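You operate a simulated robot arm through the tools that you are given. There is no shell and no other tool.

You run a simulated two-armed robot. Do the job below in one go: nothing can be reset, and whatever is moved stays where it is left.

JOB
Fetch the green bracket and set it on the green board. Then open the lower drawer, fetch the green can from the inside of the lower drawer and set it on the shelf of the side bench and shut the drawer again. Then take the yellow pad and leave it on the third shelf from the bottom of the column rack. Then fetch the teal brush and set it on the open end of the drawer table. Then put the short bar from the low shelf of the narrow rack on the middle shelf of the narrow rack. Then put the purple pad on the top of the slate cabinet away on the middle shelf of the door rack. Then put the blue sensor from the top of the yellow table on top of the blue block. Then take the teal filter from the top of the yellow table and put it on the shelf of the yarn rack. Then put one of the grey wads from the top of the yellow table on the top shelf of the column rack. Then put the lime brush on the top of the yellow table away on the top of the eye stand. Then open the relays drawer. Keep to this order. Set down upright: green bracket, green can, blue sensor, teal filter, lime brush.

Only the result counts: the job must be done as asked and must still hold three seconds after the hand-in. Knocking over, shifting, dropping, spilling or breaking anything else fails it.

ROBOT AND FRAMES
Two 6-joint arms with fingered hands on one trunk, on a base that moves. Base frame: it is fixed to the floor where the robot stands at the start and does not move with it; the origin is under the middle of the robot, x ahead of it, y to its left, z up; the surface under the hand at the start is at about z = 0.8. Lengths are in m, angles in rad, forces in N, time in s.
The left shoulder is at the start at [0.05, 0.17, 1.035], the right one opposite. With the tool pointing down near the work surface each hand reaches from about 0.5 to 0.78 m from the robot's upright axis, wherever it stands, measured 20 degrees to its own side. Places, roughly: blue block (5x5x5 cm) [-8.5, 2.3, 0.7]; blue sensor [-8.5, 2, 0.75]; green board (21x17x2 cm) [-0.7, 2.8, 0.8]; green bracket (6x8x7 cm) [0.7, 0.2, 0.8]; green can [-0.75, 2.5, 0.25]; grey wad (8x5x4 cm) [-8, 2.3, 0.7]; lime brush (12x5x7 cm) [-8.2, 2.3, 0.7]; lower drawer [-0.6, 2.5, 0.2]; middle shelf of the door rack [-1.6, -3.2, 1.2]; middle shelf of the narrow rack [-11.2, 3.7, 0.9]; open end of the drawer table [-8.7, 1.3, 0.8]; purple pad (9x7x5 cm) [-9, 1.5, 1]; relays drawer [-9.2, 1.4, 0.9]; shelf of the side bench [0.8, 0.2, 0.4]; shelf of the yarn rack (76x22 cm) [-11.34, 1.42, 0.24]; short bar (12x4x4 cm) [-11.2, 3.7, 0.5]; teal brush (12x5x7 cm) [-8.2, 1.6, 0.7]; teal filter (6x4x8 cm) [-8.3, 2.1, 0.7]; third shelf of the column rack [-7.5, 1.7, 1]; top of the eye stand (16x32 cm) [-8.86, -8.94, 0.8]; top shelf of the column rack [-7.5, 1.7, 1.4]; yellow pad (9x7x5 cm) [-7.8, 1.7, 0.7]. Payload 3.5 kg a hand.
The tool frame of a hand sits at the grasp point between the pads (the TCP): z along the fingers, y along the line on which they close. The tips reach 0.026 m beyond it. The gripper opens to 0.132 m; its body begins 0.073 m behind the TCP. The gripper is a hand of 3 fingers: y runs from the thumb to the fingers, the wrist lies at [0, 0, -0.234] in the tool frame.
Orientation is told as [roll, pitch, yaw] about the base's x, y, z axes, in that order, counted from this pose: with the fingers straight down and closing along the base's y, the tool's x points along the base's -x, its y along +y and its z along -z.

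CONTROLS
- The arms move only by the tool servo_tool. It takes "left_moves", "right_moves" or both (then of equal length, played together; a hand with none holds still); each is text: rows parted by semicolons, each of 6 numbers parted by spaces: the shift along the base's x, y, z in m, then the turn, a rotation vector about the base's x, y, z in rad. In form: tx ty tz ax ay az; .... A call has 1 to 20 rows; each row shifts and turns the commanded pose from where the row before left it. Rows are played at 5 a second. More than 0.05 m and 0.15 rad between two rows, and nothing of the call is played. Where a pose cannot be reached the arm comes as near as it can. A force on the tool above 40 N (or 10 N above the force at the start of the call, whichever is more), or a blocked arm, ends the call early, and 0.2 s more pass. In this call time passes only in rows, and 0.2 s behind the last. The reply holds the time, the measured pose of the TCP, the force on the tool along the base axes, the opening and the grip force, in the units named above and with some noise, with the torque about the TCP (base axes, N m) and any sound that the robot's microphone picked up.
- Cameras (640 x 400 px; columns grow to the right, rows downward): "scene" is now at [0.0238, 0.0295, 1.6142]; the picture's right is [0.42, -0.91, 0.00], its down [-0.76, -0.35, -0.55] and it looks along [0.50, 0.23, -0.83] (base axes); focal length 279 px, centre (320, 200). "left" rides on the left gripper at [-0.062, 0.003, -0.092] in its tool frame; the picture's right is [-0.05, -1.00, 0.00], its down [0.83, -0.04, -0.56] and it looks along [0.55, -0.03, 0.83] (tool axes); focal length 230 px, centre (320, 200). "right" rides on the right gripper at [0.062, 0.003, -0.092] in its tool frame; the picture's right is [-0.05, 1.00, 0.00], its down [-0.83, -0.04, -0.56] and it looks along [-0.55, -0.03, 0.83] (tool axes); focal length 230 px, centre (320, 200). There is no depth. A picture from a camera that has moved, and an enlarged one, comes with that camera's place and axes in the base frame and with its lens.
- get_image(camera): a new picture of that camera. It takes no simulated time.
- slide_trunk(by): slides the trunk up (or, below 0, down) by that many m; the arms and the scene camera ride with it, the base frame stays. It gives what a move gives, with no picture.
- base_move(legs): drives the robot by 1 to 6 legs, each [ahead, left, turn to the left] in m, m and rad, along the robot's own axes; the way and the turn of a leg run together, so that a leg with both is an arc; at most 1.5 m and 3.142 rad a leg. The arms and the cameras ride along, it lands a little off, and it stops where it bumps. It gives what a move gives.
- finger_targets(finger1, finger2, thumb_bend, hand): sets how far each is bent, from 0 (flat) to 100 (curled in); at 30 the hand is open as for a grip, at 70 the pads meet at the TCP. One left out holds its place. A second passes; each finger stops where it meets its share of the squeeze, and holds until it gets a number again. It is the only way to open and close the hand. It gives what a move gives, with no picture; readings hold the bend of each and the force on the fingers (four entries, about 0 where the hand has none), thumb and palm.
- pan_tilt(pan, tilt): turns the head with the scene camera to pan (to the left, within 1.501 rad either way) and tilt (down, from -0.506 to 1.204), counted from straight ahead of the robot. It gives what a move gives.
- enlarge(camera, box): a new picture of the part [left, top, right, bottom] of that camera's present view, enlarged. It takes no simulated time.
- finish_job(): hands the job in; it is judged then, once.

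Places have to be worked out from the pictures, the camera data and where the tool is seen. Open the grippers and draw the arms clear of the work before you hand the job in, unless the task says otherwise.

The tools are called as name(argument=value, ...) on one line, values as JSON. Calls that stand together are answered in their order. servo_tool: Moves the arms, as the interface text tells. Its arguments: {"type":"object","properties":{"left_moves":{"type":"string"},"right_moves":{"type":"string"}},"required":[]} The other tools are called the same way: slide_trunk (by) moves the trunk up or down; finger_targets (finger1, finger2, thumb_bend, hand) moves the fingers one by one; base_move (legs) drives the base; pan_tilt (pan, tilt) turns the head that bears the scene camera; get_image (camera) takes a picture; enlarge (camera, box) takes an enlarged picture of a part of a camera's view; finish_job () hands the job in.

At the start:

```text
time_s: 0.0
left_tool_pos: [0.4717, 0.5081, 1.0922]
left_tool_rot: [0.001, -0.001, -0.001]
left_force: [0.6, -0.7, -0.7]
left_wrist_torque: [0.03, 0.0, -0.01]
left_opening: 0.1319
left_grasp_force: 0.1
left_shape: jaw
left_bend: [30.0, 30.0, 30.0]
left_finger forces: [0.0, 0.1, 0.0, 0.0, 0.0, 0.0]
right_tool_pos: [0.6506, -0.0149, 1.0647]
right_tool_rot: [-0.001, 0.0, 0.0]
right_force: [-0.4, -0.3, 0.7]
right_wrist_torque: [0.01, 0.03, -0.06]
right_opening: 0.1319
right_grasp_force: 0.0
right_shape: jaw
right_bend: [30.0, 30.0, 30.0]
right_finger forces: [0.0, 0.0, 0.0, 0.0, 0.0, 0.1]
trunk travel left (down, up): [-0.65, 0.06]
robot x, y, heading: [-0.0014, 0.0018, 0.005]
head pan, tilt (commanded): [0.433, 0.988]
```

scene: 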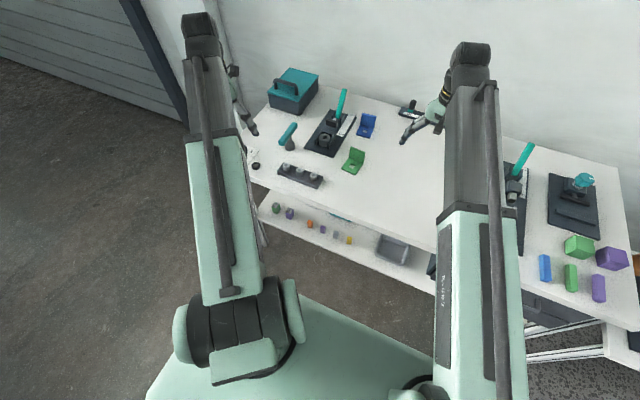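
right: 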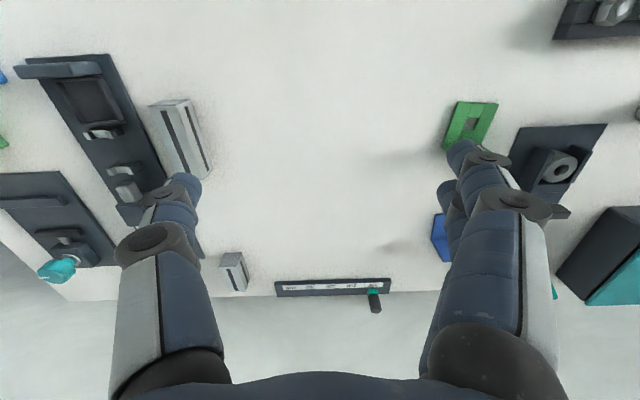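
left: 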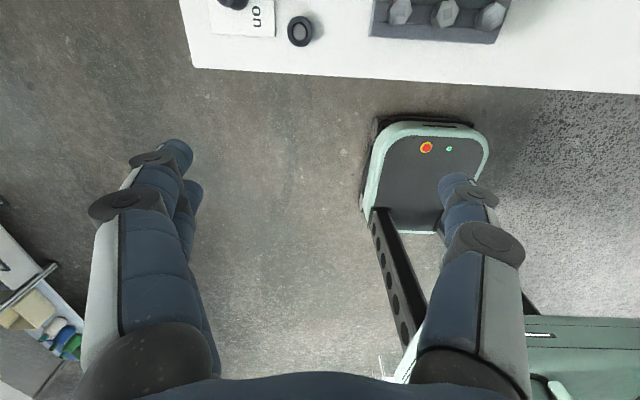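

I'll begin by looking more closely at the green bracket and the bench from the scene camera.

enlarge(camera="scene", box=[240, 60, 460, 200])

enlarge(camera="right", box=[400, 60, 640, 260])

```text
2.86 times, centred on (350, 130) of scene
camera zoom: at [0.0238, 0.0295, 1.6142], right [0.42, -0.91, 0.0], down [-0.76, -0.35, -0.55], along [0.5, 0.23, -0.83], focal length 798 px, centre (234, 400)
```

zoom: 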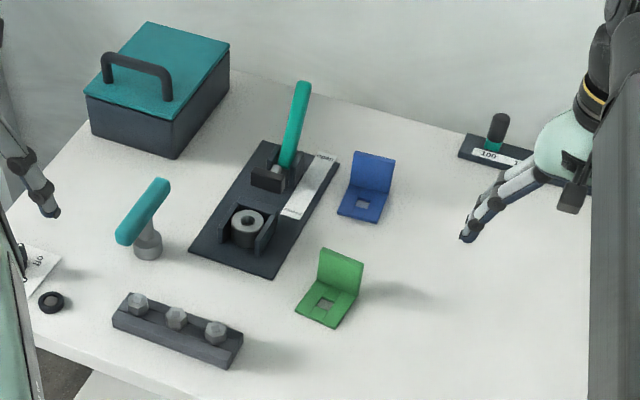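

```text
2.00 times, centred on (520, 160) of right
camera zoom: at [0.5887, -0.0118, 1.1561], right [0.05, 1.0, 0.0], down [0.83, -0.04, 0.56], along [0.55, -0.03, -0.83], focal length 460 px, centre (-80, 280)
```

zoom: 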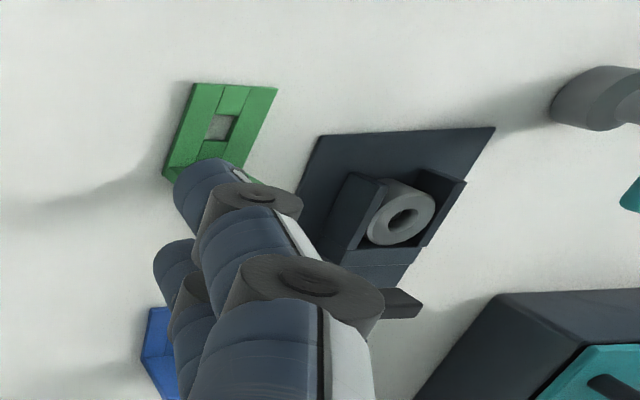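

The green bracket is an L-shape with its upright plate on the far side, at about (0.70, 0.21). Before acting I look around to learn the room layout.

pan_tilt(pan=1.4, tilt=0.25)

get_image(camera="scene")

pan_tilt(pan=-1.4, tilt=0.25)

get_image(camera="scene")

pan_tilt(pan=0.0, tilt=0.8)

get_image(camera="scene")

```text
time_s: 1.2
left_tool_pos: [0.4722, 0.508, 1.0929]
left_tool_rot: [-0.001, -0.001, 0.0]
left_force: [-0.4, 0.9, 0.1]
left_wrist_torque: [0.01, 0.01, -0.04]
left_opening: 0.1317
left_grasp_force: 0.0
left_shape: jaw
left_bend: [30.0, 30.0, 30.0]
left_finger forces: [0.1, 0.1, 0.1, 0.0, 0.1, 0.1]
right_tool_pos: [0.6492, -0.0158, 1.0644]
right_tool_rot: [0.001, -0.001, 0.001]
right_force: [0.1, 0.2, -0.1]
right_wrist_torque: [-0.03, -0.01, 0.02]
right_opening: 0.132
right_grasp_force: 0.0
right_shape: jaw
right_bend: [30.0, 30.0, 30.0]
right_finger forces: [0.0, 0.0, 0.0, 0.0, 0.1, 0.0]
trunk travel left (down, up): [-0.65, 0.06]
robot x, y, heading: [-0.0013, -0.0005, -0.002]
head pan, tilt (commanded): [1.4, 0.25]
```

```text
taken
camera scene: at [-0.0242, 0.092, 1.6774], right [0.99, -0.17, 0.0], down [-0.04, -0.24, -0.97], along [0.17, 0.95, -0.25], focal length 279 px, centre (320, 200)
```

scene: 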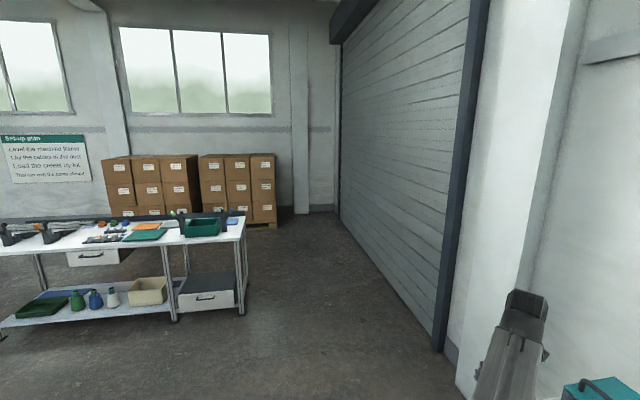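

```text
time_s: 3.7
left_tool_pos: [0.4721, 0.5077, 1.0915]
left_tool_rot: [-0.001, 0.0, 0.0]
left_force: [-1.1, -1.4, 0.1]
left_wrist_torque: [0.03, -0.01, -0.02]
left_opening: 0.1319
left_grasp_force: 0.0
left_shape: jaw
left_bend: [30.0, 30.0, 30.0]
left_finger forces: [0.1, 0.0, 0.0, 0.0, 0.0, 0.0]
right_tool_pos: [0.6497, -0.0162, 1.0654]
right_tool_rot: [0.0, 0.0, 0.0]
right_force: [-0.3, 0.8, -0.1]
right_wrist_torque: [0.03, -0.02, -0.03]
right_opening: 0.132
right_grasp_force: 0.3
right_shape: jaw
right_bend: [30.0, 30.0, 30.0]
right_finger forces: [0.0, 0.0, 0.1, 0.0, 0.0, 0.0]
trunk travel left (down, up): [-0.65, 0.06]
robot x, y, heading: [-0.0008, -0.002, 0.004]
head pan, tilt (commanded): [-1.4, 0.25]
```

```text
taken
camera scene: at [-0.0242, -0.0921, 1.6775], right [-0.99, -0.17, 0.0], down [-0.04, 0.24, -0.97], along [0.17, -0.95, -0.25], focal length 279 px, centre (320, 200)
```

scene: 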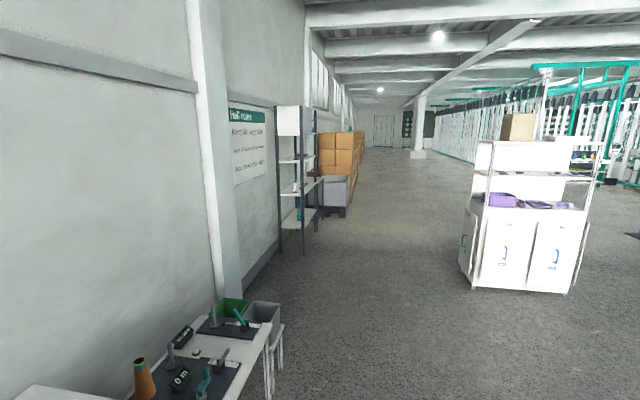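

```text
time_s: 5.2
left_tool_pos: [0.4718, 0.5071, 1.0928]
left_tool_rot: [0.0, 0.0, 0.0]
left_force: [0.1, -0.5, -0.6]
left_wrist_torque: [0.02, 0.03, 0.03]
left_opening: 0.132
left_grasp_force: 0.1
left_shape: jaw
left_bend: [30.0, 30.0, 30.0]
left_finger forces: [0.0, 0.0, 0.0, 0.1, 0.0, 0.1]
right_tool_pos: [0.6492, -0.0158, 1.0649]
right_tool_rot: [0.0, 0.0, 0.0]
right_force: [0.3, -1.2, -0.1]
right_wrist_torque: [-0.01, -0.01, -0.04]
right_opening: 0.1321
right_grasp_force: 0.1
right_shape: jaw
right_bend: [30.0, 30.0, 30.0]
right_finger forces: [0.0, 0.0, 0.0, 0.0, 0.0, 0.1]
trunk travel left (down, up): [-0.65, 0.06]
robot x, y, heading: [-0.0007, 0.0, -0.001]
head pan, tilt (commanded): [0.0, 0.799]
```

```text
taken
camera scene: at [0.0405, -0.0001, 1.6284], right [0.0, -1.0, 0.0], down [-0.72, 0.0, -0.7], along [0.7, 0.0, -0.72], focal length 279 px, centre (320, 200)
```

scene: 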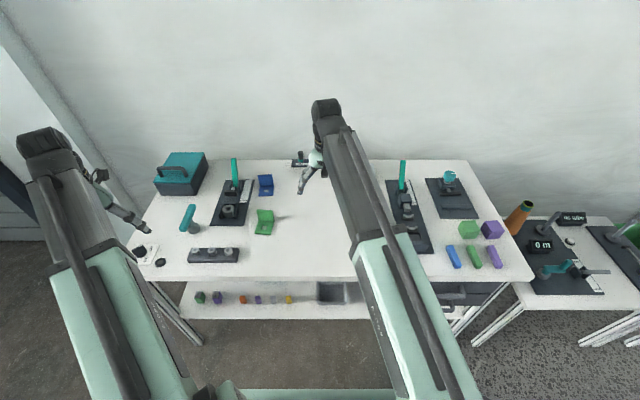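

The lower drawer bench is to my left rear. I'll start with the bracket: the left hand moves above it, turning -90° so the fingers close along x over the upright plate, while the right hand moves out of the way.

servo_tool(left_moves="0.0239 -0.0272 -0.0083 0 0 -0.1428;0.0239 -0.0272 -0.0083 0 0 -0.1428;0.0239 -0.0272 -0.0083 0 0 -0.1428;0.0239 -0.0272 -0.0083 0 0 -0.1428;0.0239 -0.0272 -0.0083 0 0 -0.1428;0.0239 -0.0272 -0.0083 0 0 -0.1428;0.0239 -0.0272 -0.0083 0 0 -0.1428;0.0239 -0.0272 -0.0083 0 0 -0.1428;0.0239 -0.0272 -0.0083 0 0 -0.1428;0.0239 -0.0272 -0.0083 0 0 -0.1428;0.0239 -0.0272 -0.0083 0 0 -0.1428", right_moves="-0.01 -0.025 0.005 0 0 0;-0.01 -0.025 0.005 0 0 0;-0.01 -0.025 0.005 0 0 0;-0.01 -0.025 0.005 0 0 0;-0.01 -0.025 0.005 0 0 0;-0.01 -0.025 0.005 0 0 0;-0.01 -0.025 0.005 0 0 0;-0.01 -0.025 0.005 0 0 0;-0.01 -0.025 0.005 0 0 0;-0.01 -0.025 0.005 0 0 0;-0.01 -0.025 0.005 0 0 0")

get_image(camera="left")

get_image(camera="scene")

```text
time_s: 7.6
left_tool_pos: [0.7356, 0.2099, 0.9998]
left_tool_rot: [-0.001, 0.0, -1.573]
left_force: [-0.3, -0.1, 0.0]
left_wrist_torque: [0.03, -0.04, 0.02]
left_opening: 0.1317
left_grasp_force: 0.0
left_shape: jaw
left_bend: [30.0, 30.0, 30.0]
left_finger forces: [0.0, 0.0, 0.1, 0.1, 0.0, 0.0]
right_tool_pos: [0.5411, -0.2889, 1.1179]
right_tool_rot: [0.002, 0.001, 0.001]
right_force: [0.3, 0.5, -0.1]
right_wrist_torque: [0.01, -0.01, 0.02]
right_opening: 0.1319
right_grasp_force: 0.0
right_shape: jaw
right_bend: [30.0, 30.0, 30.0]
right_finger forces: [0.0, 0.1, 0.0, 0.1, 0.0, 0.0]
trunk travel left (down, up): [-0.65, 0.06]
robot x, y, heading: [-0.002, -0.0025, 0.001]
head pan, tilt (commanded): [0.0, 0.799]
```

```text
taken
camera left: at [0.7382, 0.147, 1.0925], right [-1.0, -0.05, 0.0], down [-0.04, 0.83, 0.56], along [-0.03, 0.55, -0.83], focal length 230 px, centre (320, 200)
```

left: 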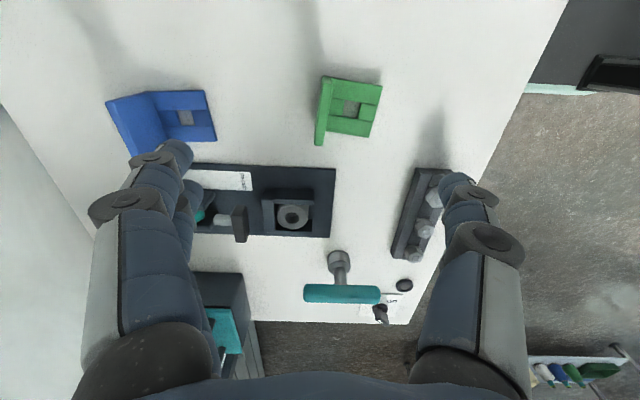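

```text
taken
camera scene: at [0.0407, -0.0007, 1.6284], right [0.0, -1.0, 0.0], down [-0.72, 0.0, -0.7], along [0.7, 0.0, -0.72], focal length 279 px, centre (320, 200)
```

scene: 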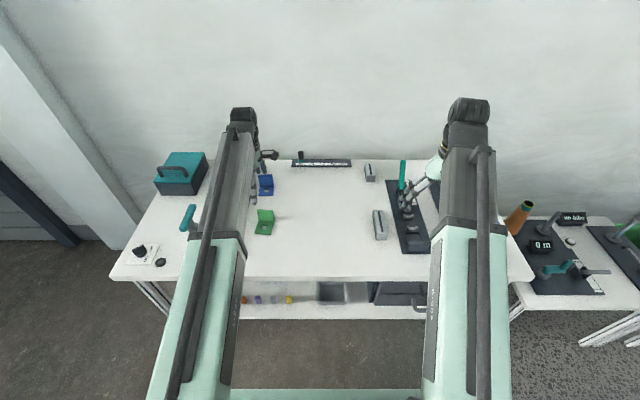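

Zooming in on the bracket from the left hand camera to get its exact placement.

enlarge(camera="left", box=[270, 50, 430, 170])

```text
3.33 times, centred on (350, 110) of left
camera zoom: at [0.7382, 0.147, 1.0925], right [-1.0, -0.05, 0.0], down [-0.04, 0.83, 0.56], along [-0.03, 0.55, -0.83], focal length 767 px, centre (220, 500)
```

zoom: 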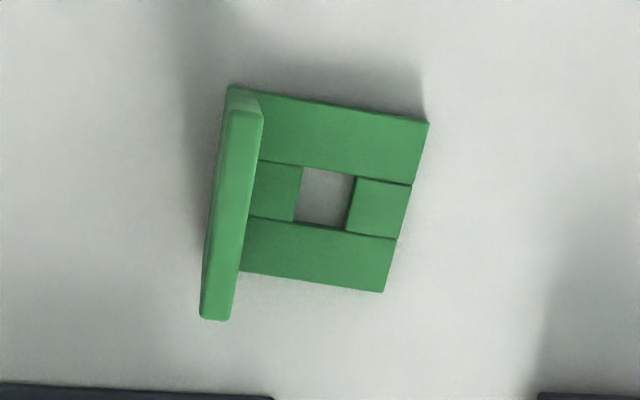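

The plate's top edge runs from (0.729, 0.171) to (0.734, 0.229) at z≈0.87, tilted about -0.085 rad. I align the yaw and descend to TCP z≈0.85.

servo_tool(left_moves="-0.0036 -0.0099 0 0 0 -0.085;0 0 -0.0375 0 0 0;0 0 -0.0375 0 0 0;0 0 -0.0375 0 0 0;0 0 -0.0375 0 0 0")

get_image(camera="left")

```text
time_s: 8.8
left_tool_pos: [0.7309, 0.1995, 0.8508]
left_tool_rot: [0.0, 0.0, -1.657]
left_force: [-0.2, -0.3, -0.8]
left_wrist_torque: [0.01, -0.01, 0.01]
left_opening: 0.1319
left_grasp_force: 0.0
left_shape: jaw
left_bend: [30.0, 30.0, 30.0]
left_finger forces: [0.0, 0.0, 0.0, 0.0, 0.1, 0.0]
right_tool_pos: [0.5399, -0.2897, 1.1173]
right_tool_rot: [-0.001, 0.0, 0.0]
right_force: [-0.5, 0.0, 0.5]
right_wrist_torque: [0.01, 0.01, 0.03]
right_opening: 0.1319
right_grasp_force: 0.1
right_shape: jaw
right_bend: [30.0, 30.0, 30.0]
right_finger forces: [0.0, 0.1, 0.0, 0.0, 0.1, 0.0]
trunk travel left (down, up): [-0.65, 0.06]
robot x, y, heading: [-0.002, -0.0026, 0.001]
head pan, tilt (commanded): [0.0, 0.799]
```

```text
taken
camera left: at [0.7291, 0.1359, 0.9432], right [-1.0, 0.03, 0.0], down [0.03, 0.83, 0.56], along [0.02, 0.55, -0.83], focal length 230 px, centre (320, 200)
```

left: 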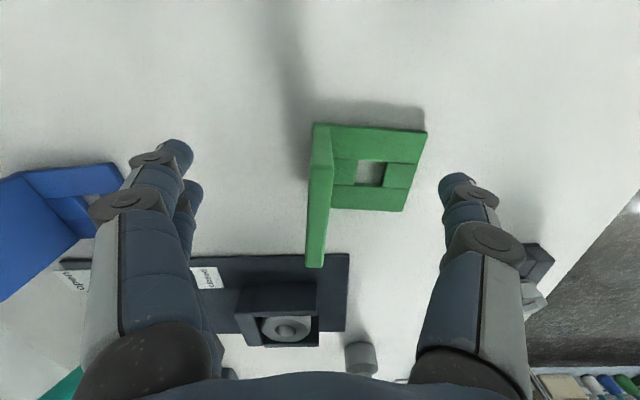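

The plate sits centred between thumb and fingers. Closing the left hand on it.

finger_targets(hand="left", finger1=80, finger2=80, thumb_bend=80)

get_image(camera="left")

```text
time_s: 9.8
left_tool_pos: [0.7309, 0.1976, 0.8508]
left_tool_rot: [-0.001, 0.001, -1.653]
left_force: [-0.7, 0.1, -0.7]
left_wrist_torque: [-0.02, 0.08, -0.02]
left_opening: 0.0089
left_grasp_force: 20.1
left_shape: fingers
left_bend: [74.0, 74.0, 71.0]
left_finger forces: [9.8, 10.0, 0.1, 0.0, 20.5, 0.0]
right_tool_pos: [0.5423, -0.2894, 1.1178]
right_tool_rot: [-0.001, -0.001, 0.0]
right_force: [0.2, -0.4, 0.2]
right_wrist_torque: [0.03, 0.03, -0.01]
right_opening: 0.1321
right_grasp_force: 0.1
right_shape: jaw
right_bend: [30.0, 30.0, 30.0]
right_finger forces: [0.0, 0.1, 0.0, 0.0, 0.1, 0.1]
trunk travel left (down, up): [-0.65, 0.06]
robot x, y, heading: [-0.0001, 0.0005, -0.001]
head pan, tilt (commanded): [0.0, 0.799]
```

```text
taken
camera left: at [0.7289, 0.1359, 0.9435], right [-1.0, 0.03, 0.0], down [0.03, 0.83, 0.56], along [0.02, 0.55, -0.83], focal length 230 px, centre (320, 200)
```

left: 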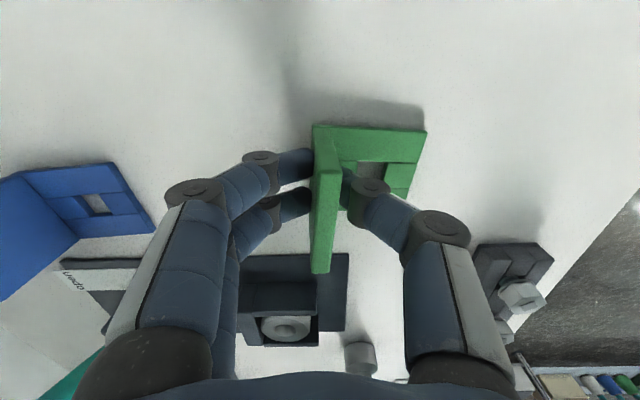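

Gripped with about 20 N. Lifting the bracket straight up.

servo_tool(left_moves="0 0 0.03 0 0 0;0 0 0.04 0 0 0;0 0 0.04 0 0 0;0 0 0.04 0 0 0;0 0 0.04 0 0 0;0 0 0.04 0 0 0")

get_image(camera="left")

get_image(camera="scene")

```text
time_s: 11.2
left_tool_pos: [0.7297, 0.1984, 1.0813]
left_tool_rot: [0.002, 0.001, -1.655]
left_force: [0.1, -1.2, -1.9]
left_wrist_torque: [-0.02, -0.05, -0.02]
left_opening: 0.0089
left_grasp_force: 19.6
left_shape: fingers
left_bend: [75.0, 74.0, 71.0]
left_finger forces: [10.1, 9.8, 0.1, 0.0, 20.3, 0.0]
right_tool_pos: [0.5407, -0.2892, 1.1184]
right_tool_rot: [0.0, 0.001, -0.001]
right_force: [-0.4, 0.5, 0.3]
right_wrist_torque: [0.0, 0.03, -0.03]
right_opening: 0.1318
right_grasp_force: 0.0
right_shape: jaw
right_bend: [30.0, 30.0, 30.0]
right_finger forces: [0.1, 0.1, 0.0, 0.0, 0.1, 0.0]
trunk travel left (down, up): [-0.65, 0.06]
robot x, y, heading: [-0.0007, -0.0005, -0.001]
head pan, tilt (commanded): [0.0, 0.799]
```

```text
taken
camera left: at [0.7278, 0.137, 1.1735], right [-1.0, 0.03, 0.0], down [0.03, 0.83, 0.56], along [0.02, 0.56, -0.83], focal length 230 px, centre (320, 200)
```

left: 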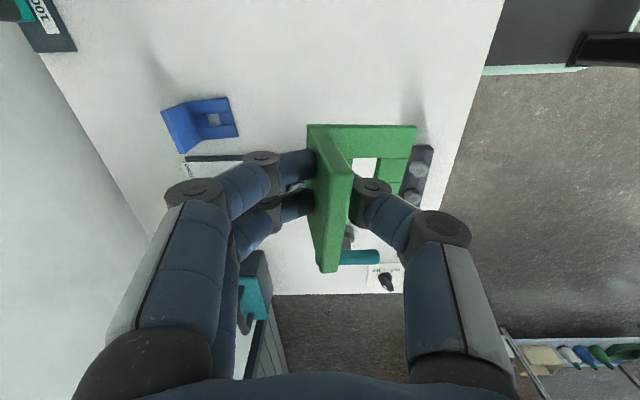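

```text
taken
camera scene: at [0.0403, -0.0001, 1.6284], right [0.0, -1.0, 0.0], down [-0.72, 0.0, -0.7], along [0.7, 0.0, -0.72], focal length 279 px, centre (320, 200)
```

scene: 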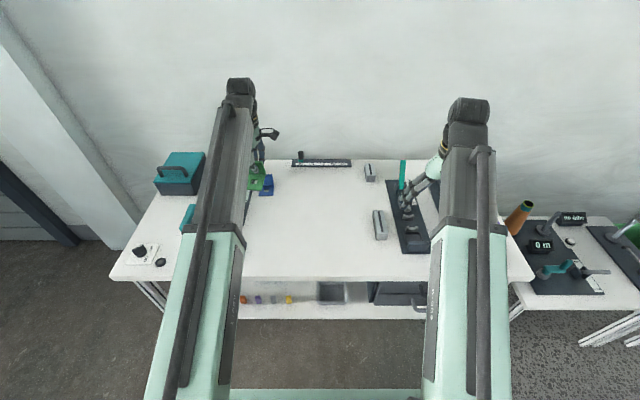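

The bracket is held firmly with its bottom at about z=1.03. I back away from the bench, turn left toward the drawer bench and look at it.

base_move(legs=[[-0.5, 0, 0], [0, 0, 1.571], [0.8, 0, 0]])

pan_tilt(pan=0.0, tilt=0.45)

get_image(camera="scene")

```text
time_s: 21.9
left_tool_pos: [-0.6949, 1.5363, 1.0807]
left_tool_rot: [0.003, 0.0, -0.089]
left_force: [-0.4, 0.2, -2.0]
left_wrist_torque: [0.0, 0.0, -0.02]
left_opening: 0.0089
left_grasp_force: 19.2
left_shape: fingers
left_bend: [75.0, 75.0, 71.0]
left_finger forces: [9.6, 9.1, 0.0, 0.0, 19.2, 0.1]
right_tool_pos: [-0.2062, 1.3435, 1.1178]
right_tool_rot: [0.0, -0.001, 1.565]
right_force: [-0.4, -0.2, -0.4]
right_wrist_torque: [-0.03, 0.01, 0.03]
right_opening: 0.132
right_grasp_force: 0.0
right_shape: jaw
right_bend: [30.0, 30.0, 30.0]
right_finger forces: [0.0, 0.0, 0.0, 0.1, 0.0, 0.1]
trunk travel left (down, up): [-0.65, 0.06]
robot x, y, heading: [-0.5004, 0.8056, 1.564]
head pan, tilt (commanded): [0.0, 0.799]
```

```text
time_s: 22.8
left_tool_pos: [-0.6943, 1.5358, 1.0803]
left_tool_rot: [0.002, -0.001, -0.09]
left_force: [-0.3, -0.6, -1.2]
left_wrist_torque: [0.04, -0.01, 0.03]
left_opening: 0.0085
left_grasp_force: 19.0
left_shape: fingers
left_bend: [75.0, 75.0, 71.0]
left_finger forces: [9.7, 9.1, 0.1, 0.0, 19.2, 0.0]
right_tool_pos: [-0.2066, 1.3433, 1.1179]
right_tool_rot: [0.001, 0.001, 1.566]
right_force: [0.4, 0.8, 0.4]
right_wrist_torque: [-0.02, 0.0, 0.0]
right_opening: 0.1317
right_grasp_force: 0.1
right_shape: jaw
right_bend: [30.0, 30.0, 30.0]
right_finger forces: [0.1, 0.0, 0.0, 0.0, 0.0, 0.1]
trunk travel left (down, up): [-0.65, 0.06]
robot x, y, heading: [-0.5004, 0.8011, 1.564]
head pan, tilt (commanded): [0.0, 0.45]
```

```text
taken
camera scene: at [-0.4991, 0.856, 1.6588], right [1.0, 0.0, 0.0], down [0.0, -0.44, -0.9], along [0.0, 0.9, -0.44], focal length 279 px, centre (320, 200)
```

scene: 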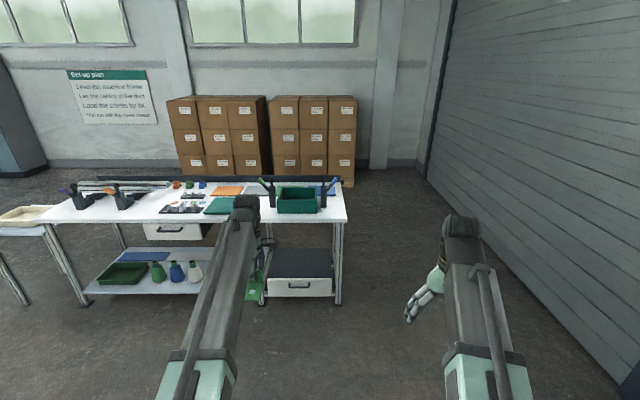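

enlarge(camera="scene", box=[120, 160, 380, 320])

```text
2.46 times, centred on (250, 240) of scene
camera zoom: at [-0.4991, 0.856, 1.6588], right [1.0, 0.0, 0.0], down [0.0, -0.44, -0.9], along [0.0, 0.9, -0.44], focal length 687 px, centre (492, 102)
```

zoom: 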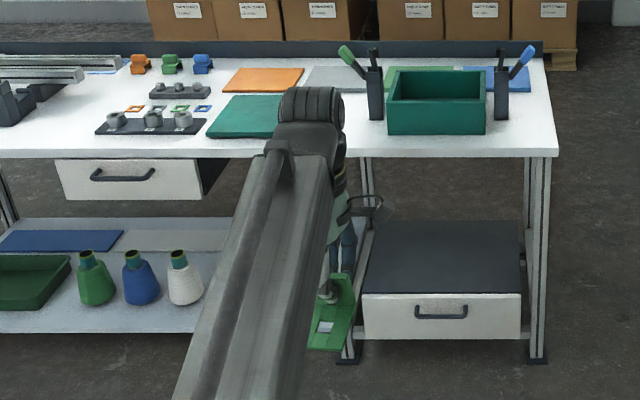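

The green board lies behind the teal tray, near (-0.72, 2.78), close to the back edge of the table (y≈2.94). There is about 1.7 m of free space behind the table, so I will drive round the right end and reach it from the back.

base_move(legs=[[0.4, 0, 0], [0, -0.92, 0], [1.3, 0, 0], [1.3, 0, 0]])

pan_tilt(pan=1.4, tilt=0.45)

get_image(camera="scene")

```text
time_s: 42.1
left_tool_pos: [0.2991, 4.5635, 1.0799]
left_tool_rot: [0.002, 0.0, -0.092]
left_force: [-0.6, 0.0, -1.1]
left_wrist_torque: [0.04, -0.03, -0.02]
left_opening: 0.0084
left_grasp_force: 18.8
left_shape: fingers
left_bend: [75.0, 75.0, 71.0]
left_finger forces: [9.8, 9.3, 0.1, 0.0, 19.4, 0.0]
right_tool_pos: [0.7848, 4.3687, 1.1177]
right_tool_rot: [0.0, -0.002, 1.562]
right_force: [0.6, -0.2, 0.3]
right_wrist_torque: [-0.04, 0.03, 0.02]
right_opening: 0.1319
right_grasp_force: 0.1
right_shape: jaw
right_bend: [30.0, 30.0, 30.0]
right_finger forces: [0.0, 0.0, 0.0, 0.1, 0.0, 0.0]
trunk travel left (down, up): [-0.65, 0.06]
robot x, y, heading: [0.4921, 3.8279, 1.564]
head pan, tilt (commanded): [0.0, 0.45]
```

```text
time_s: 43.7
left_tool_pos: [0.2976, 4.5615, 1.0804]
left_tool_rot: [0.003, 0.0, -0.094]
left_force: [-0.5, 0.0, -2.0]
left_wrist_torque: [-0.01, 0.01, -0.02]
left_opening: 0.0085
left_grasp_force: 20.1
left_shape: fingers
left_bend: [75.0, 75.0, 71.0]
left_finger forces: [9.7, 9.4, 0.1, 0.0, 19.4, 0.0]
right_tool_pos: [0.7853, 4.3693, 1.1185]
right_tool_rot: [-0.001, 0.002, 1.56]
right_force: [-0.5, 0.2, -0.5]
right_wrist_torque: [-0.01, -0.01, 0.0]
right_opening: 0.1318
right_grasp_force: 0.1
right_shape: jaw
right_bend: [30.0, 30.0, 30.0]
right_finger forces: [0.0, 0.1, 0.1, 0.0, 0.1, 0.1]
trunk travel left (down, up): [-0.65, 0.06]
robot x, y, heading: [0.4911, 3.8302, 1.563]
head pan, tilt (commanded): [1.4, 0.45]
```

```text
taken
camera scene: at [0.3996, 3.8075, 1.6588], right [0.18, 0.98, 0.0], down [0.43, -0.08, -0.9], along [-0.89, 0.16, -0.44], focal length 279 px, centre (320, 200)
```

scene: 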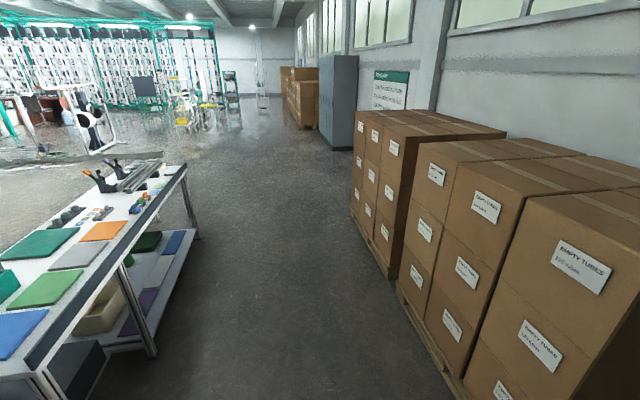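

The bright green board is visible between the blue and grey boards. Boxes are a little close for a turn here, so I back up first, turn left to face the bench from behind, then shift sideways behind it.

base_move(legs=[[-0.42, 0, 0], [0, 0, 3.148], [-0.3, 0, 0], [0, -1.42, 0]])

pan_tilt(pan=0.3, tilt=0.75)

get_image(camera="scene")

```text
refused: 3.148 is not a number from -3.14159 to 3.14159
```

```text
time_s: 45.0
left_tool_pos: [0.2981, 4.5627, 1.0802]
left_tool_rot: [0.002, 0.001, -0.096]
left_force: [-0.1, -0.6, -1.6]
left_wrist_torque: [0.03, 0.02, 0.01]
left_opening: 0.0085
left_grasp_force: 18.8
left_shape: fingers
left_bend: [75.0, 75.0, 71.0]
left_finger forces: [9.8, 9.4, 0.1, 0.0, 19.4, 0.0]
right_tool_pos: [0.7849, 4.3695, 1.1196]
right_tool_rot: [0.0, 0.0, 1.563]
right_force: [-0.1, 0.1, -0.3]
right_wrist_torque: [0.01, 0.04, -0.01]
right_opening: 0.1318
right_grasp_force: 0.0
right_shape: jaw
right_bend: [30.0, 30.0, 30.0]
right_finger forces: [0.1, 0.1, 0.1, 0.1, 0.0, 0.0]
trunk travel left (down, up): [-0.65, 0.06]
robot x, y, heading: [0.4897, 3.8294, 1.556]
head pan, tilt (commanded): [0.3, 0.75]
```

```text
taken
camera scene: at [0.4662, 3.8703, 1.6324], right [0.96, 0.29, 0.0], down [0.2, -0.65, -0.73], along [-0.21, 0.7, -0.68], focal length 279 px, centre (320, 200)
```

scene: 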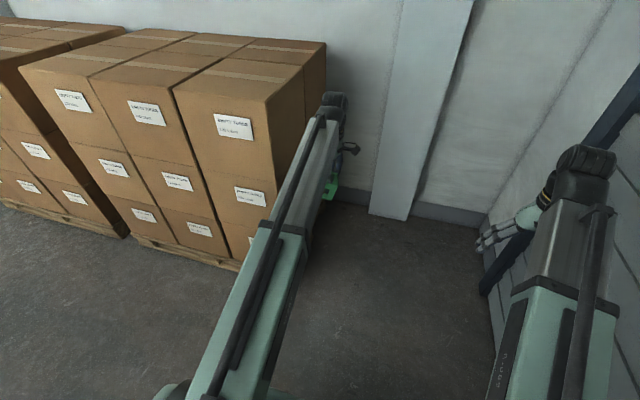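

The limit on turn was exceeded by a hair, nothing moved. I repeat with a turn within limits.

base_move(legs=[[-0.43, 0, 0], [0, 0, 3.14], [-0.3, 0, 0], [0, -1.42, 0]])

pan_tilt(pan=0.3, tilt=0.75)

get_image(camera="scene")

```text
time_s: 63.2
left_tool_pos: [-0.7475, 3.0252, 1.0805]
left_tool_rot: [0.002, -0.001, 3.036]
left_force: [0.7, 0.3, -2.0]
left_wrist_torque: [-0.04, 0.03, -0.02]
left_opening: 0.0079
left_grasp_force: 16.9
left_shape: fingers
left_bend: [75.0, 75.0, 71.0]
left_finger forces: [8.4, 8.2, 0.0, 0.1, 17.1, 0.0]
right_tool_pos: [-1.2313, 3.2248, 1.1182]
right_tool_rot: [0.0, 0.001, -1.592]
right_force: [-0.2, -0.4, -0.1]
right_wrist_torque: [0.02, -0.03, -0.02]
right_opening: 0.132
right_grasp_force: 0.0
right_shape: jaw
right_bend: [30.0, 30.0, 30.0]
right_finger forces: [0.1, 0.1, 0.0, 0.1, 0.0, 0.0]
trunk travel left (down, up): [-0.65, 0.06]
robot x, y, heading: [-0.9319, 3.7565, -1.59]
head pan, tilt (commanded): [0.3, 0.75]
```

```text
time_s: 63.9
left_tool_pos: [-0.7465, 3.0252, 1.0809]
left_tool_rot: [0.002, -0.001, 3.035]
left_force: [-0.1, 0.0, -2.0]
left_wrist_torque: [-0.01, 0.04, -0.02]
left_opening: 0.0077
left_grasp_force: 16.9
left_shape: fingers
left_bend: [75.0, 75.0, 71.0]
left_finger forces: [8.5, 8.2, 0.0, 0.0, 17.2, 0.0]
right_tool_pos: [-1.2312, 3.2239, 1.1183]
right_tool_rot: [-0.002, 0.0, -1.591]
right_force: [0.9, 0.5, 0.9]
right_wrist_torque: [0.0, 0.02, -0.01]
right_opening: 0.1321
right_grasp_force: 0.0
right_shape: jaw
right_bend: [30.0, 30.0, 30.0]
right_finger forces: [0.0, 0.0, 0.1, 0.0, 0.0, 0.1]
trunk travel left (down, up): [-0.65, 0.06]
robot x, y, heading: [-0.931, 3.7575, -1.588]
head pan, tilt (commanded): [0.3, 0.75]
```

```text
taken
camera scene: at [-0.9072, 3.7188, 1.6324], right [-0.96, -0.28, 0.0], down [-0.19, 0.66, -0.73], along [0.2, -0.7, -0.68], focal length 279 px, centre (320, 200)
```

scene: 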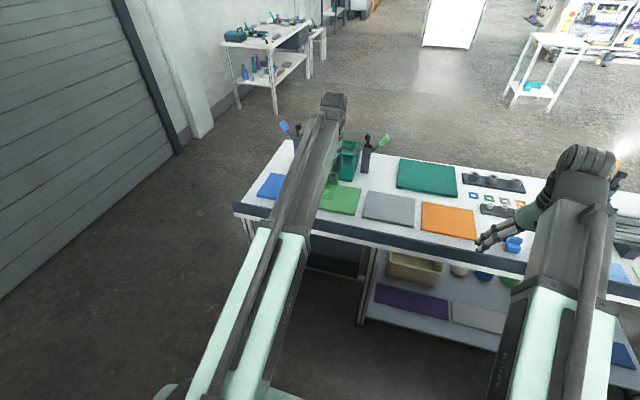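

The green board's centre works out at about (-0.72, 2.83), with its top at z≈0.82. I drive forward 0.22 m and check with the hand camera.

base_move(legs=[[0.22, 0, 0]])

get_image(camera="left")

get_image(camera="scene")

```text
time_s: 65.5
left_tool_pos: [-0.7501, 2.8011, 1.0801]
left_tool_rot: [0.002, 0.0, 3.037]
left_force: [-0.3, -0.8, -1.8]
left_wrist_torque: [0.02, 0.0, 0.0]
left_opening: 0.0081
left_grasp_force: 16.9
left_shape: fingers
left_bend: [75.0, 75.0, 71.0]
left_finger forces: [8.7, 8.3, 0.0, 0.0, 17.2, 0.0]
right_tool_pos: [-1.2349, 2.9996, 1.1174]
right_tool_rot: [-0.001, 0.003, -1.59]
right_force: [-0.3, 0.3, -0.3]
right_wrist_torque: [0.03, 0.0, 0.02]
right_opening: 0.1322
right_grasp_force: 0.1
right_shape: jaw
right_bend: [30.0, 30.0, 30.0]
right_finger forces: [0.1, 0.0, 0.1, 0.0, 0.0, 0.0]
trunk travel left (down, up): [-0.65, 0.06]
robot x, y, heading: [-0.936, 3.5352, -1.595]
head pan, tilt (commanded): [0.3, 0.75]
```

```text
taken
camera left: at [-0.8116, 2.8041, 1.1719], right [0.05, 1.0, 0.0], down [0.83, -0.04, 0.56], along [0.55, -0.03, -0.83], focal length 230 px, centre (320, 200)
```

left: 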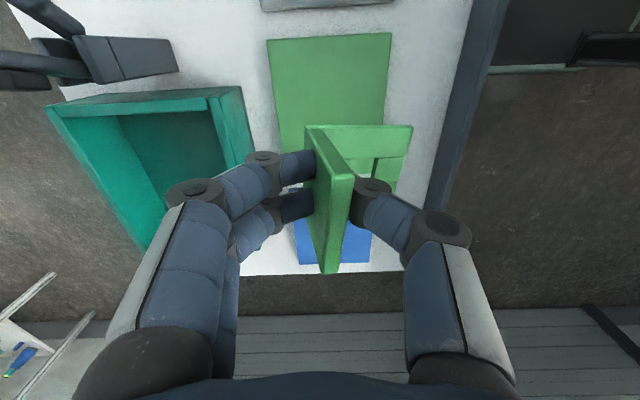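

```text
taken
camera scene: at [-0.9119, 3.4943, 1.6323], right [-0.96, -0.28, 0.0], down [-0.19, 0.66, -0.73], along [0.2, -0.7, -0.68], focal length 279 px, centre (320, 200)
```

scene: 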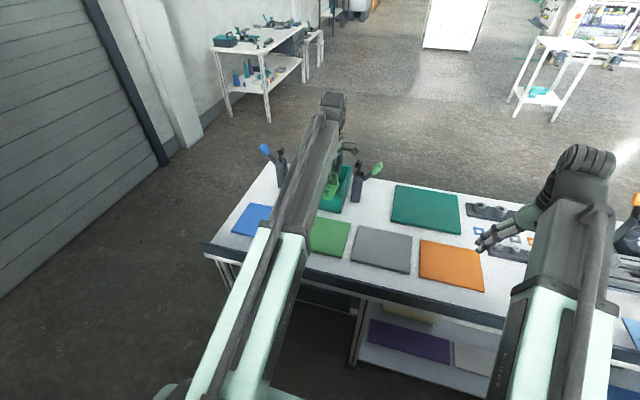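

Board edge at x≈-0.823, y from 2.735 to 2.895. I'll put the bracket's base centre on (-0.72, 2.815), so the TCP goes to (-0.72, 2.785), and descend to just above contact.

servo_tool(left_moves="0.015 -0.008 -0.03 0 0 0;0.015 -0.008 -0.04 0 0 0;0 0 -0.04 0 0 0;0 0 -0.04 0 0 0;0 0 -0.04 0 0 0")

get_image(camera="left")

```text
time_s: 66.8
left_tool_pos: [-0.7201, 2.7922, 0.8897]
left_tool_rot: [0.001, -0.001, 3.037]
left_force: [-0.3, 0.6, -2.2]
left_wrist_torque: [-0.05, 0.02, 0.03]
left_opening: 0.008
left_grasp_force: 16.9
left_shape: fingers
left_bend: [75.0, 75.0, 71.0]
left_finger forces: [8.6, 8.2, 0.0, 0.0, 17.2, 0.0]
left hand out of reach, approached as far as the arm can: row 2
right_tool_pos: [-1.235, 3.0005, 1.1181]
right_tool_rot: [0.001, 0.0, -1.589]
right_force: [0.0, 0.5, -0.5]
right_wrist_torque: [0.0, 0.0, 0.01]
right_opening: 0.1319
right_grasp_force: 0.1
right_shape: jaw
right_bend: [30.0, 30.0, 30.0]
right_finger forces: [0.0, 0.0, 0.1, 0.0, 0.1, 0.0]
trunk travel left (down, up): [-0.65, 0.06]
robot x, y, heading: [-0.933, 3.538, -1.589]
head pan, tilt (commanded): [0.3, 0.75]
```

```text
taken
camera left: at [-0.7827, 2.7945, 0.9814], right [0.05, 1.0, 0.0], down [0.83, -0.04, 0.56], along [0.55, -0.03, -0.83], focal length 230 px, centre (320, 200)
```

left: 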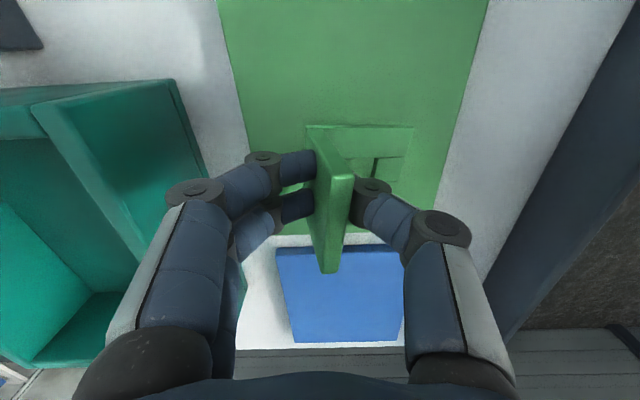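

Bracket is well within the board outline. Lowering in small steps until contact.

servo_tool(left_moves="0 0 -0.006 0 0 0;0 0 -0.005 0 0 0;0 0 -0.004 0 0 0;0 0 -0.003 0 0 0")

```text
time_s: 67.8
left_tool_pos: [-0.7221, 2.7932, 0.8732]
left_tool_rot: [0.001, 0.0, 3.037]
left_force: [0.3, -0.3, -2.4]
left_wrist_torque: [-0.05, 0.01, -0.02]
left_opening: 0.0079
left_grasp_force: 16.7
left_shape: fingers
left_bend: [75.0, 75.0, 71.0]
left_finger forces: [8.6, 8.2, 0.0, 0.1, 17.2, 0.0]
right_tool_pos: [-1.2353, 3.0011, 1.1177]
right_tool_rot: [0.0, 0.0, -1.589]
right_force: [-0.4, -0.9, 0.4]
right_wrist_torque: [-0.01, 0.01, 0.01]
right_opening: 0.132
right_grasp_force: 0.0
right_shape: jaw
right_bend: [30.0, 30.0, 30.0]
right_finger forces: [0.1, 0.1, 0.0, 0.0, 0.1, 0.0]
trunk travel left (down, up): [-0.65, 0.06]
robot x, y, heading: [-0.9388, 3.5362, -1.59]
head pan, tilt (commanded): [0.3, 0.75]
```

No contact yet (z=0.873). Continuing down in fine steps.

servo_tool(left_moves="0 0 -0.003 0 0 0;0 0 -0.002 0 0 0")

```text
time_s: 68.3
left_tool_pos: [-0.7227, 2.7928, 0.8666]
left_tool_rot: [0.001, 0.001, 3.037]
left_force: [0.1, 0.4, -1.4]
left_wrist_torque: [-0.03, 0.01, -0.06]
left_opening: 0.0075
left_grasp_force: 17.2
left_shape: fingers
left_bend: [75.0, 75.0, 71.0]
left_finger forces: [8.6, 8.2, 0.0, 0.0, 17.2, 0.0]
right_tool_pos: [-1.2348, 2.9999, 1.1189]
right_tool_rot: [0.001, 0.003, -1.591]
right_force: [0.2, 1.1, 0.8]
right_wrist_torque: [-0.03, 0.01, -0.06]
right_opening: 0.1321
right_grasp_force: 0.1
right_shape: jaw
right_bend: [30.0, 30.0, 30.0]
right_finger forces: [0.0, 0.1, 0.1, 0.0, 0.0, 0.1]
trunk travel left (down, up): [-0.65, 0.06]
robot x, y, heading: [-0.933, 3.5353, -1.589]
head pan, tilt (commanded): [0.3, 0.75]
```

servo_tool(left_moves="0 0 -0.002 0 0 0;0 0 -0.002 0 0 0")

```text
time_s: 69.0
left_tool_pos: [-0.7236, 2.7938, 0.8631]
left_tool_rot: [0.003, -0.001, 3.036]
left_force: [-0.1, -0.1, -1.8]
left_wrist_torque: [-0.03, 0.04, -0.02]
left_opening: 0.008
left_grasp_force: 16.5
left_shape: fingers
left_bend: [75.0, 75.0, 71.0]
left_finger forces: [8.6, 8.2, 0.0, 0.0, 17.2, 0.1]
right_tool_pos: [-1.2362, 3.001, 1.1194]
right_tool_rot: [0.0, 0.0, -1.589]
right_force: [-0.8, 0.1, -0.6]
right_wrist_torque: [0.02, -0.01, -0.02]
right_opening: 0.132
right_grasp_force: 0.0
right_shape: jaw
right_bend: [30.0, 30.0, 30.0]
right_finger forces: [0.0, 0.1, 0.0, 0.1, 0.1, 0.1]
trunk travel left (down, up): [-0.65, 0.06]
robot x, y, heading: [-0.9359, 3.5382, -1.587]
head pan, tilt (commanded): [0.3, 0.75]
```

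Force still only the weight (-1.8 N). Lowering a further 6 mm in steps.

servo_tool(left_moves="0 0 -0.002 0 0 0;0 0 -0.002 0 0 0;0 0 -0.002 0 0 0")

get_image(camera="left")

```text
time_s: 69.8
left_tool_pos: [-0.7216, 2.7917, 0.8575]
left_tool_rot: [0.002, 0.0, 3.036]
left_force: [0.5, 0.0, -1.3]
left_wrist_torque: [-0.01, 0.02, -0.04]
left_opening: 0.0075
left_grasp_force: 16.5
left_shape: fingers
left_bend: [75.0, 75.0, 71.0]
left_finger forces: [8.5, 8.4, 0.0, 0.0, 17.1, 0.1]
right_tool_pos: [-1.2357, 3.0006, 1.1174]
right_tool_rot: [0.0, -0.001, -1.59]
right_force: [1.1, 0.1, -1.6]
right_wrist_torque: [0.01, 0.0, 0.04]
right_opening: 0.1318
right_grasp_force: 0.1
right_shape: jaw
right_bend: [30.0, 30.0, 30.0]
right_finger forces: [0.0, 0.0, 0.0, 0.1, 0.1, 0.0]
trunk travel left (down, up): [-0.65, 0.06]
robot x, y, heading: [-0.9343, 3.5378, -1.591]
head pan, tilt (commanded): [0.3, 0.75]
```

```text
taken
camera left: at [-0.7825, 2.7954, 0.9495], right [0.05, 1.0, 0.0], down [0.83, -0.04, 0.56], along [0.55, -0.03, -0.83], focal length 230 px, centre (320, 200)
```

left: 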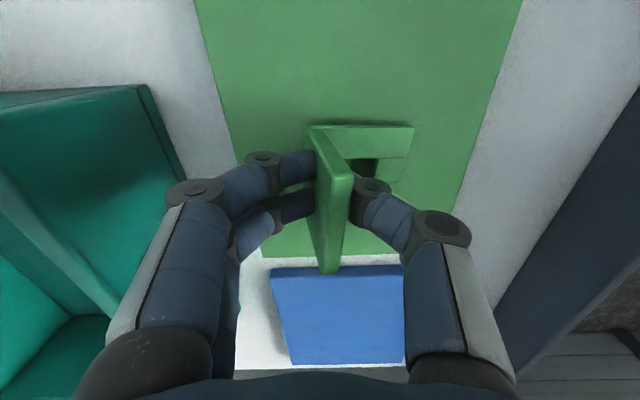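

Board width suggests its top is near z≈0.803, so contact should come at about TCP 0.854. Going on in 1.5 mm steps.

servo_tool(left_moves="0 0 -0.0015 0 0 0;0 0 -0.0015 0 0 0")

```text
time_s: 70.3
left_tool_pos: [-0.7205, 2.7934, 0.8545]
left_tool_rot: [0.003, -0.001, 3.039]
left_force: [-0.4, -1.3, 0.1]
left_wrist_torque: [0.05, 0.01, 0.04]
left_opening: 0.0075
left_grasp_force: 17.9
left_shape: fingers
left_bend: [75.0, 75.0, 71.0]
left_finger forces: [8.7, 9.2, 0.0, 0.0, 17.2, 0.1]
right_tool_pos: [-1.2352, 3.0006, 1.1185]
right_tool_rot: [-0.001, -0.001, -1.59]
right_force: [0.0, 0.0, 0.5]
right_wrist_torque: [0.07, 0.01, 0.03]
right_opening: 0.1319
right_grasp_force: 0.0
right_shape: jaw
right_bend: [30.0, 30.0, 30.0]
right_finger forces: [0.0, 0.1, 0.0, 0.1, 0.1, 0.0]
trunk travel left (down, up): [-0.65, 0.06]
robot x, y, heading: [-0.9344, 3.5373, -1.59]
head pan, tilt (commanded): [0.3, 0.75]
```

The weight reading has vanished, so the bracket is touching the board. One more small step to seat it.

servo_tool(left_moves="0 0 -0.0015 0 0 0")

```text
time_s: 70.8
left_tool_pos: [-0.7212, 2.7924, 0.8535]
left_tool_rot: [0.004, 0.001, 3.035]
left_force: [-0.6, -0.6, 0.8]
left_wrist_torque: [0.04, 0.01, 0.01]
left_opening: 0.0076
left_grasp_force: 17.7
left_shape: fingers
left_bend: [75.0, 75.0, 71.0]
left_finger forces: [8.8, 9.4, 0.1, 0.0, 17.6, 0.0]
right_tool_pos: [-1.2355, 3.001, 1.117]
right_tool_rot: [-0.001, 0.0, -1.59]
right_force: [-0.3, 0.8, 0.6]
right_wrist_torque: [0.03, -0.01, -0.03]
right_opening: 0.1319
right_grasp_force: 0.1
right_shape: jaw
right_bend: [30.0, 30.0, 30.0]
right_finger forces: [0.0, 0.0, 0.1, 0.0, 0.1, 0.0]
trunk travel left (down, up): [-0.65, 0.06]
robot x, y, heading: [-0.9302, 3.5352, -1.588]
head pan, tilt (commanded): [0.3, 0.75]
```

Seated with light contact. Opening the hand only partway to keep clear of the teal tray.

finger_targets(hand="left", finger1=55, finger2=55, thumb_bend=55)

get_image(camera="left")

```text
time_s: 71.8
left_tool_pos: [-0.7216, 2.7927, 0.8524]
left_tool_rot: [0.003, -0.001, 3.037]
left_force: [0.5, 0.5, 0.5]
left_wrist_torque: [0.03, 0.03, -0.02]
left_opening: 0.0504
left_grasp_force: 0.0
left_shape: fingers
left_bend: [55.0, 55.0, 55.0]
left_finger forces: [0.0, 0.1, 0.1, 0.0, 0.1, 0.0]
right_tool_pos: [-1.2359, 3.0008, 1.1189]
right_tool_rot: [0.0, 0.0, -1.59]
right_force: [-0.1, 0.2, -0.7]
right_wrist_torque: [0.02, 0.03, 0.02]
right_opening: 0.1319
right_grasp_force: 0.1
right_shape: jaw
right_bend: [30.0, 30.0, 30.0]
right_finger forces: [0.0, 0.1, 0.0, 0.0, 0.0, 0.0]
trunk travel left (down, up): [-0.65, 0.06]
robot x, y, heading: [-0.9361, 3.5347, -1.592]
head pan, tilt (commanded): [0.3, 0.75]
```

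```text
taken
camera left: at [-0.7822, 2.7951, 0.945], right [0.05, 1.0, 0.0], down [0.83, -0.04, 0.56], along [0.55, -0.03, -0.83], focal length 230 px, centre (320, 200)
```

left: 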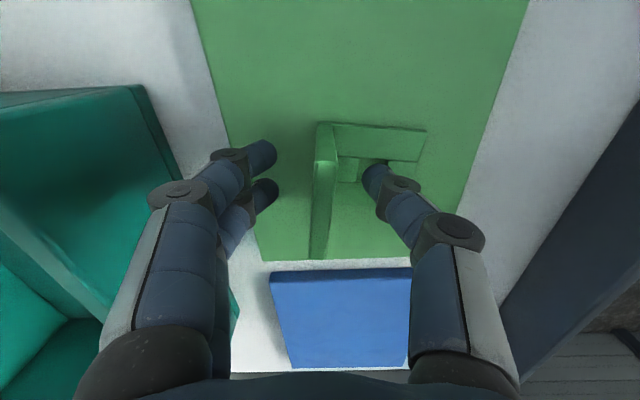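

The bracket stands free and upright on the board. Raising the hand straight up.

servo_tool(left_moves="0 0 0.02 0 0 0;0 0 0.04 0 0 0;0 0 0.04 0 0 0;0 0 0.04 0 0 0;0 0 0.04 0 0 0;0 0 0.04 0 0 0")

get_image(camera="left")

```text
time_s: 73.2
left_tool_pos: [-0.7202, 2.8018, 1.072]
left_tool_rot: [0.006, 0.001, 3.037]
left_force: [-0.4, 0.3, -0.5]
left_wrist_torque: [0.0, 0.0, 0.01]
left_opening: 0.0505
left_grasp_force: 0.0
left_shape: fingers
left_bend: [55.0, 55.0, 55.0]
left_finger forces: [0.0, 0.0, 0.1, 0.0, 0.0, 0.0]
left hand out of reach, approached as far as the arm can: row 6
right_tool_pos: [-1.2351, 3.0014, 1.1174]
right_tool_rot: [0.001, 0.001, -1.589]
right_force: [0.2, -0.9, -0.2]
right_wrist_torque: [-0.01, -0.05, -0.01]
right_opening: 0.1318
right_grasp_force: 0.0
right_shape: jaw
right_bend: [30.0, 30.0, 30.0]
right_finger forces: [0.0, 0.0, 0.0, 0.1, 0.0, 0.1]
trunk travel left (down, up): [-0.65, 0.06]
robot x, y, heading: [-0.9344, 3.5381, -1.589]
head pan, tilt (commanded): [0.3, 0.75]
```

```text
taken
camera left: at [-0.7809, 2.8049, 1.1637], right [0.05, 1.0, 0.0], down [0.83, -0.04, 0.56], along [0.55, -0.03, -0.83], focal length 230 px, centre (320, 200)
```

left: 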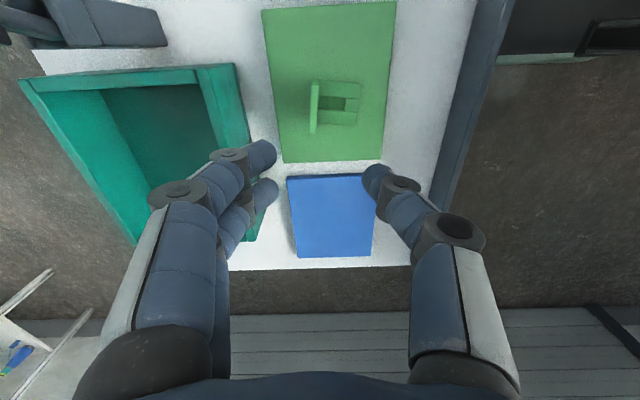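

The bracket is placed upright on the green board. Now I drive back round the right end of the bench to its front, to work on the lower drawer.

base_move(legs=[[-0.25, 0, 0.019], [0, 1.42, 0], [1.4, 0, 0], [0.64, 0, 0], [0, 0, -3.14]])

pan_tilt(pan=0.9, tilt=0.55)

get_image(camera="scene")

```text
time_s: 98.7
left_tool_pos: [0.2276, 2.4914, 1.0709]
left_tool_rot: [0.004, 0.0, -0.142]
left_force: [0.3, 0.3, 0.3]
left_wrist_torque: [-0.02, 0.04, 0.02]
left_opening: 0.0507
left_grasp_force: 0.2
left_shape: fingers
left_bend: [55.0, 55.0, 55.0]
left_finger forces: [0.1, 0.0, 0.0, 0.0, 0.0, 0.0]
right_tool_pos: [0.7346, 2.2712, 1.1185]
right_tool_rot: [0.0, 0.0, 1.512]
right_force: [0.1, 0.2, 0.8]
right_wrist_torque: [-0.02, 0.01, -0.02]
right_opening: 0.1317
right_grasp_force: 0.2
right_shape: jaw
right_bend: [30.0, 30.0, 30.0]
right_finger forces: [0.0, 0.0, 0.0, 0.0, 0.1, 0.1]
trunk travel left (down, up): [-0.65, 0.06]
robot x, y, heading: [0.4105, 1.7509, 1.508]
head pan, tilt (commanded): [0.3, 0.75]
```

```text
time_s: 99.7
left_tool_pos: [0.2268, 2.4908, 1.0701]
left_tool_rot: [0.004, 0.001, -0.144]
left_force: [-0.1, 0.6, 0.3]
left_wrist_torque: [0.01, 0.03, -0.01]
left_opening: 0.0508
left_grasp_force: 0.1
left_shape: fingers
left_bend: [55.0, 55.0, 55.0]
left_finger forces: [0.1, 0.0, 0.0, 0.0, 0.0, 0.1]
right_tool_pos: [0.7345, 2.2717, 1.1181]
right_tool_rot: [0.0, 0.0, 1.511]
right_force: [-0.4, 1.0, -0.5]
right_wrist_torque: [-0.03, 0.03, 0.0]
right_opening: 0.1316
right_grasp_force: 0.0
right_shape: jaw
right_bend: [30.0, 30.0, 30.0]
right_finger forces: [0.1, 0.0, 0.0, 0.1, 0.0, 0.1]
trunk travel left (down, up): [-0.65, 0.06]
robot x, y, heading: [0.4138, 1.7465, 1.513]
head pan, tilt (commanded): [0.901, 0.55]
```

```text
taken
camera scene: at [0.3442, 1.7682, 1.6498], right [0.67, 0.75, 0.0], down [0.39, -0.35, -0.85], along [-0.64, 0.57, -0.52], focal length 279 px, centre (320, 200)
```

scene: 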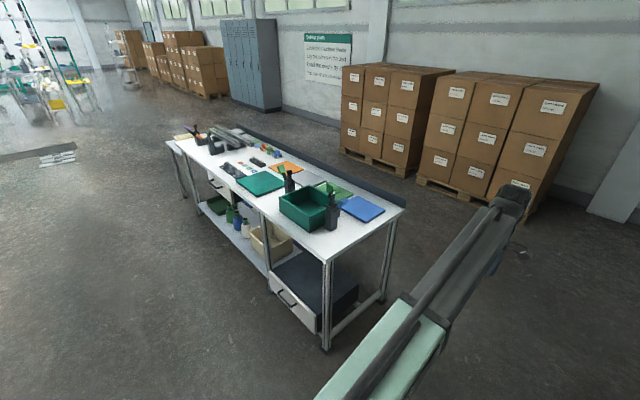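

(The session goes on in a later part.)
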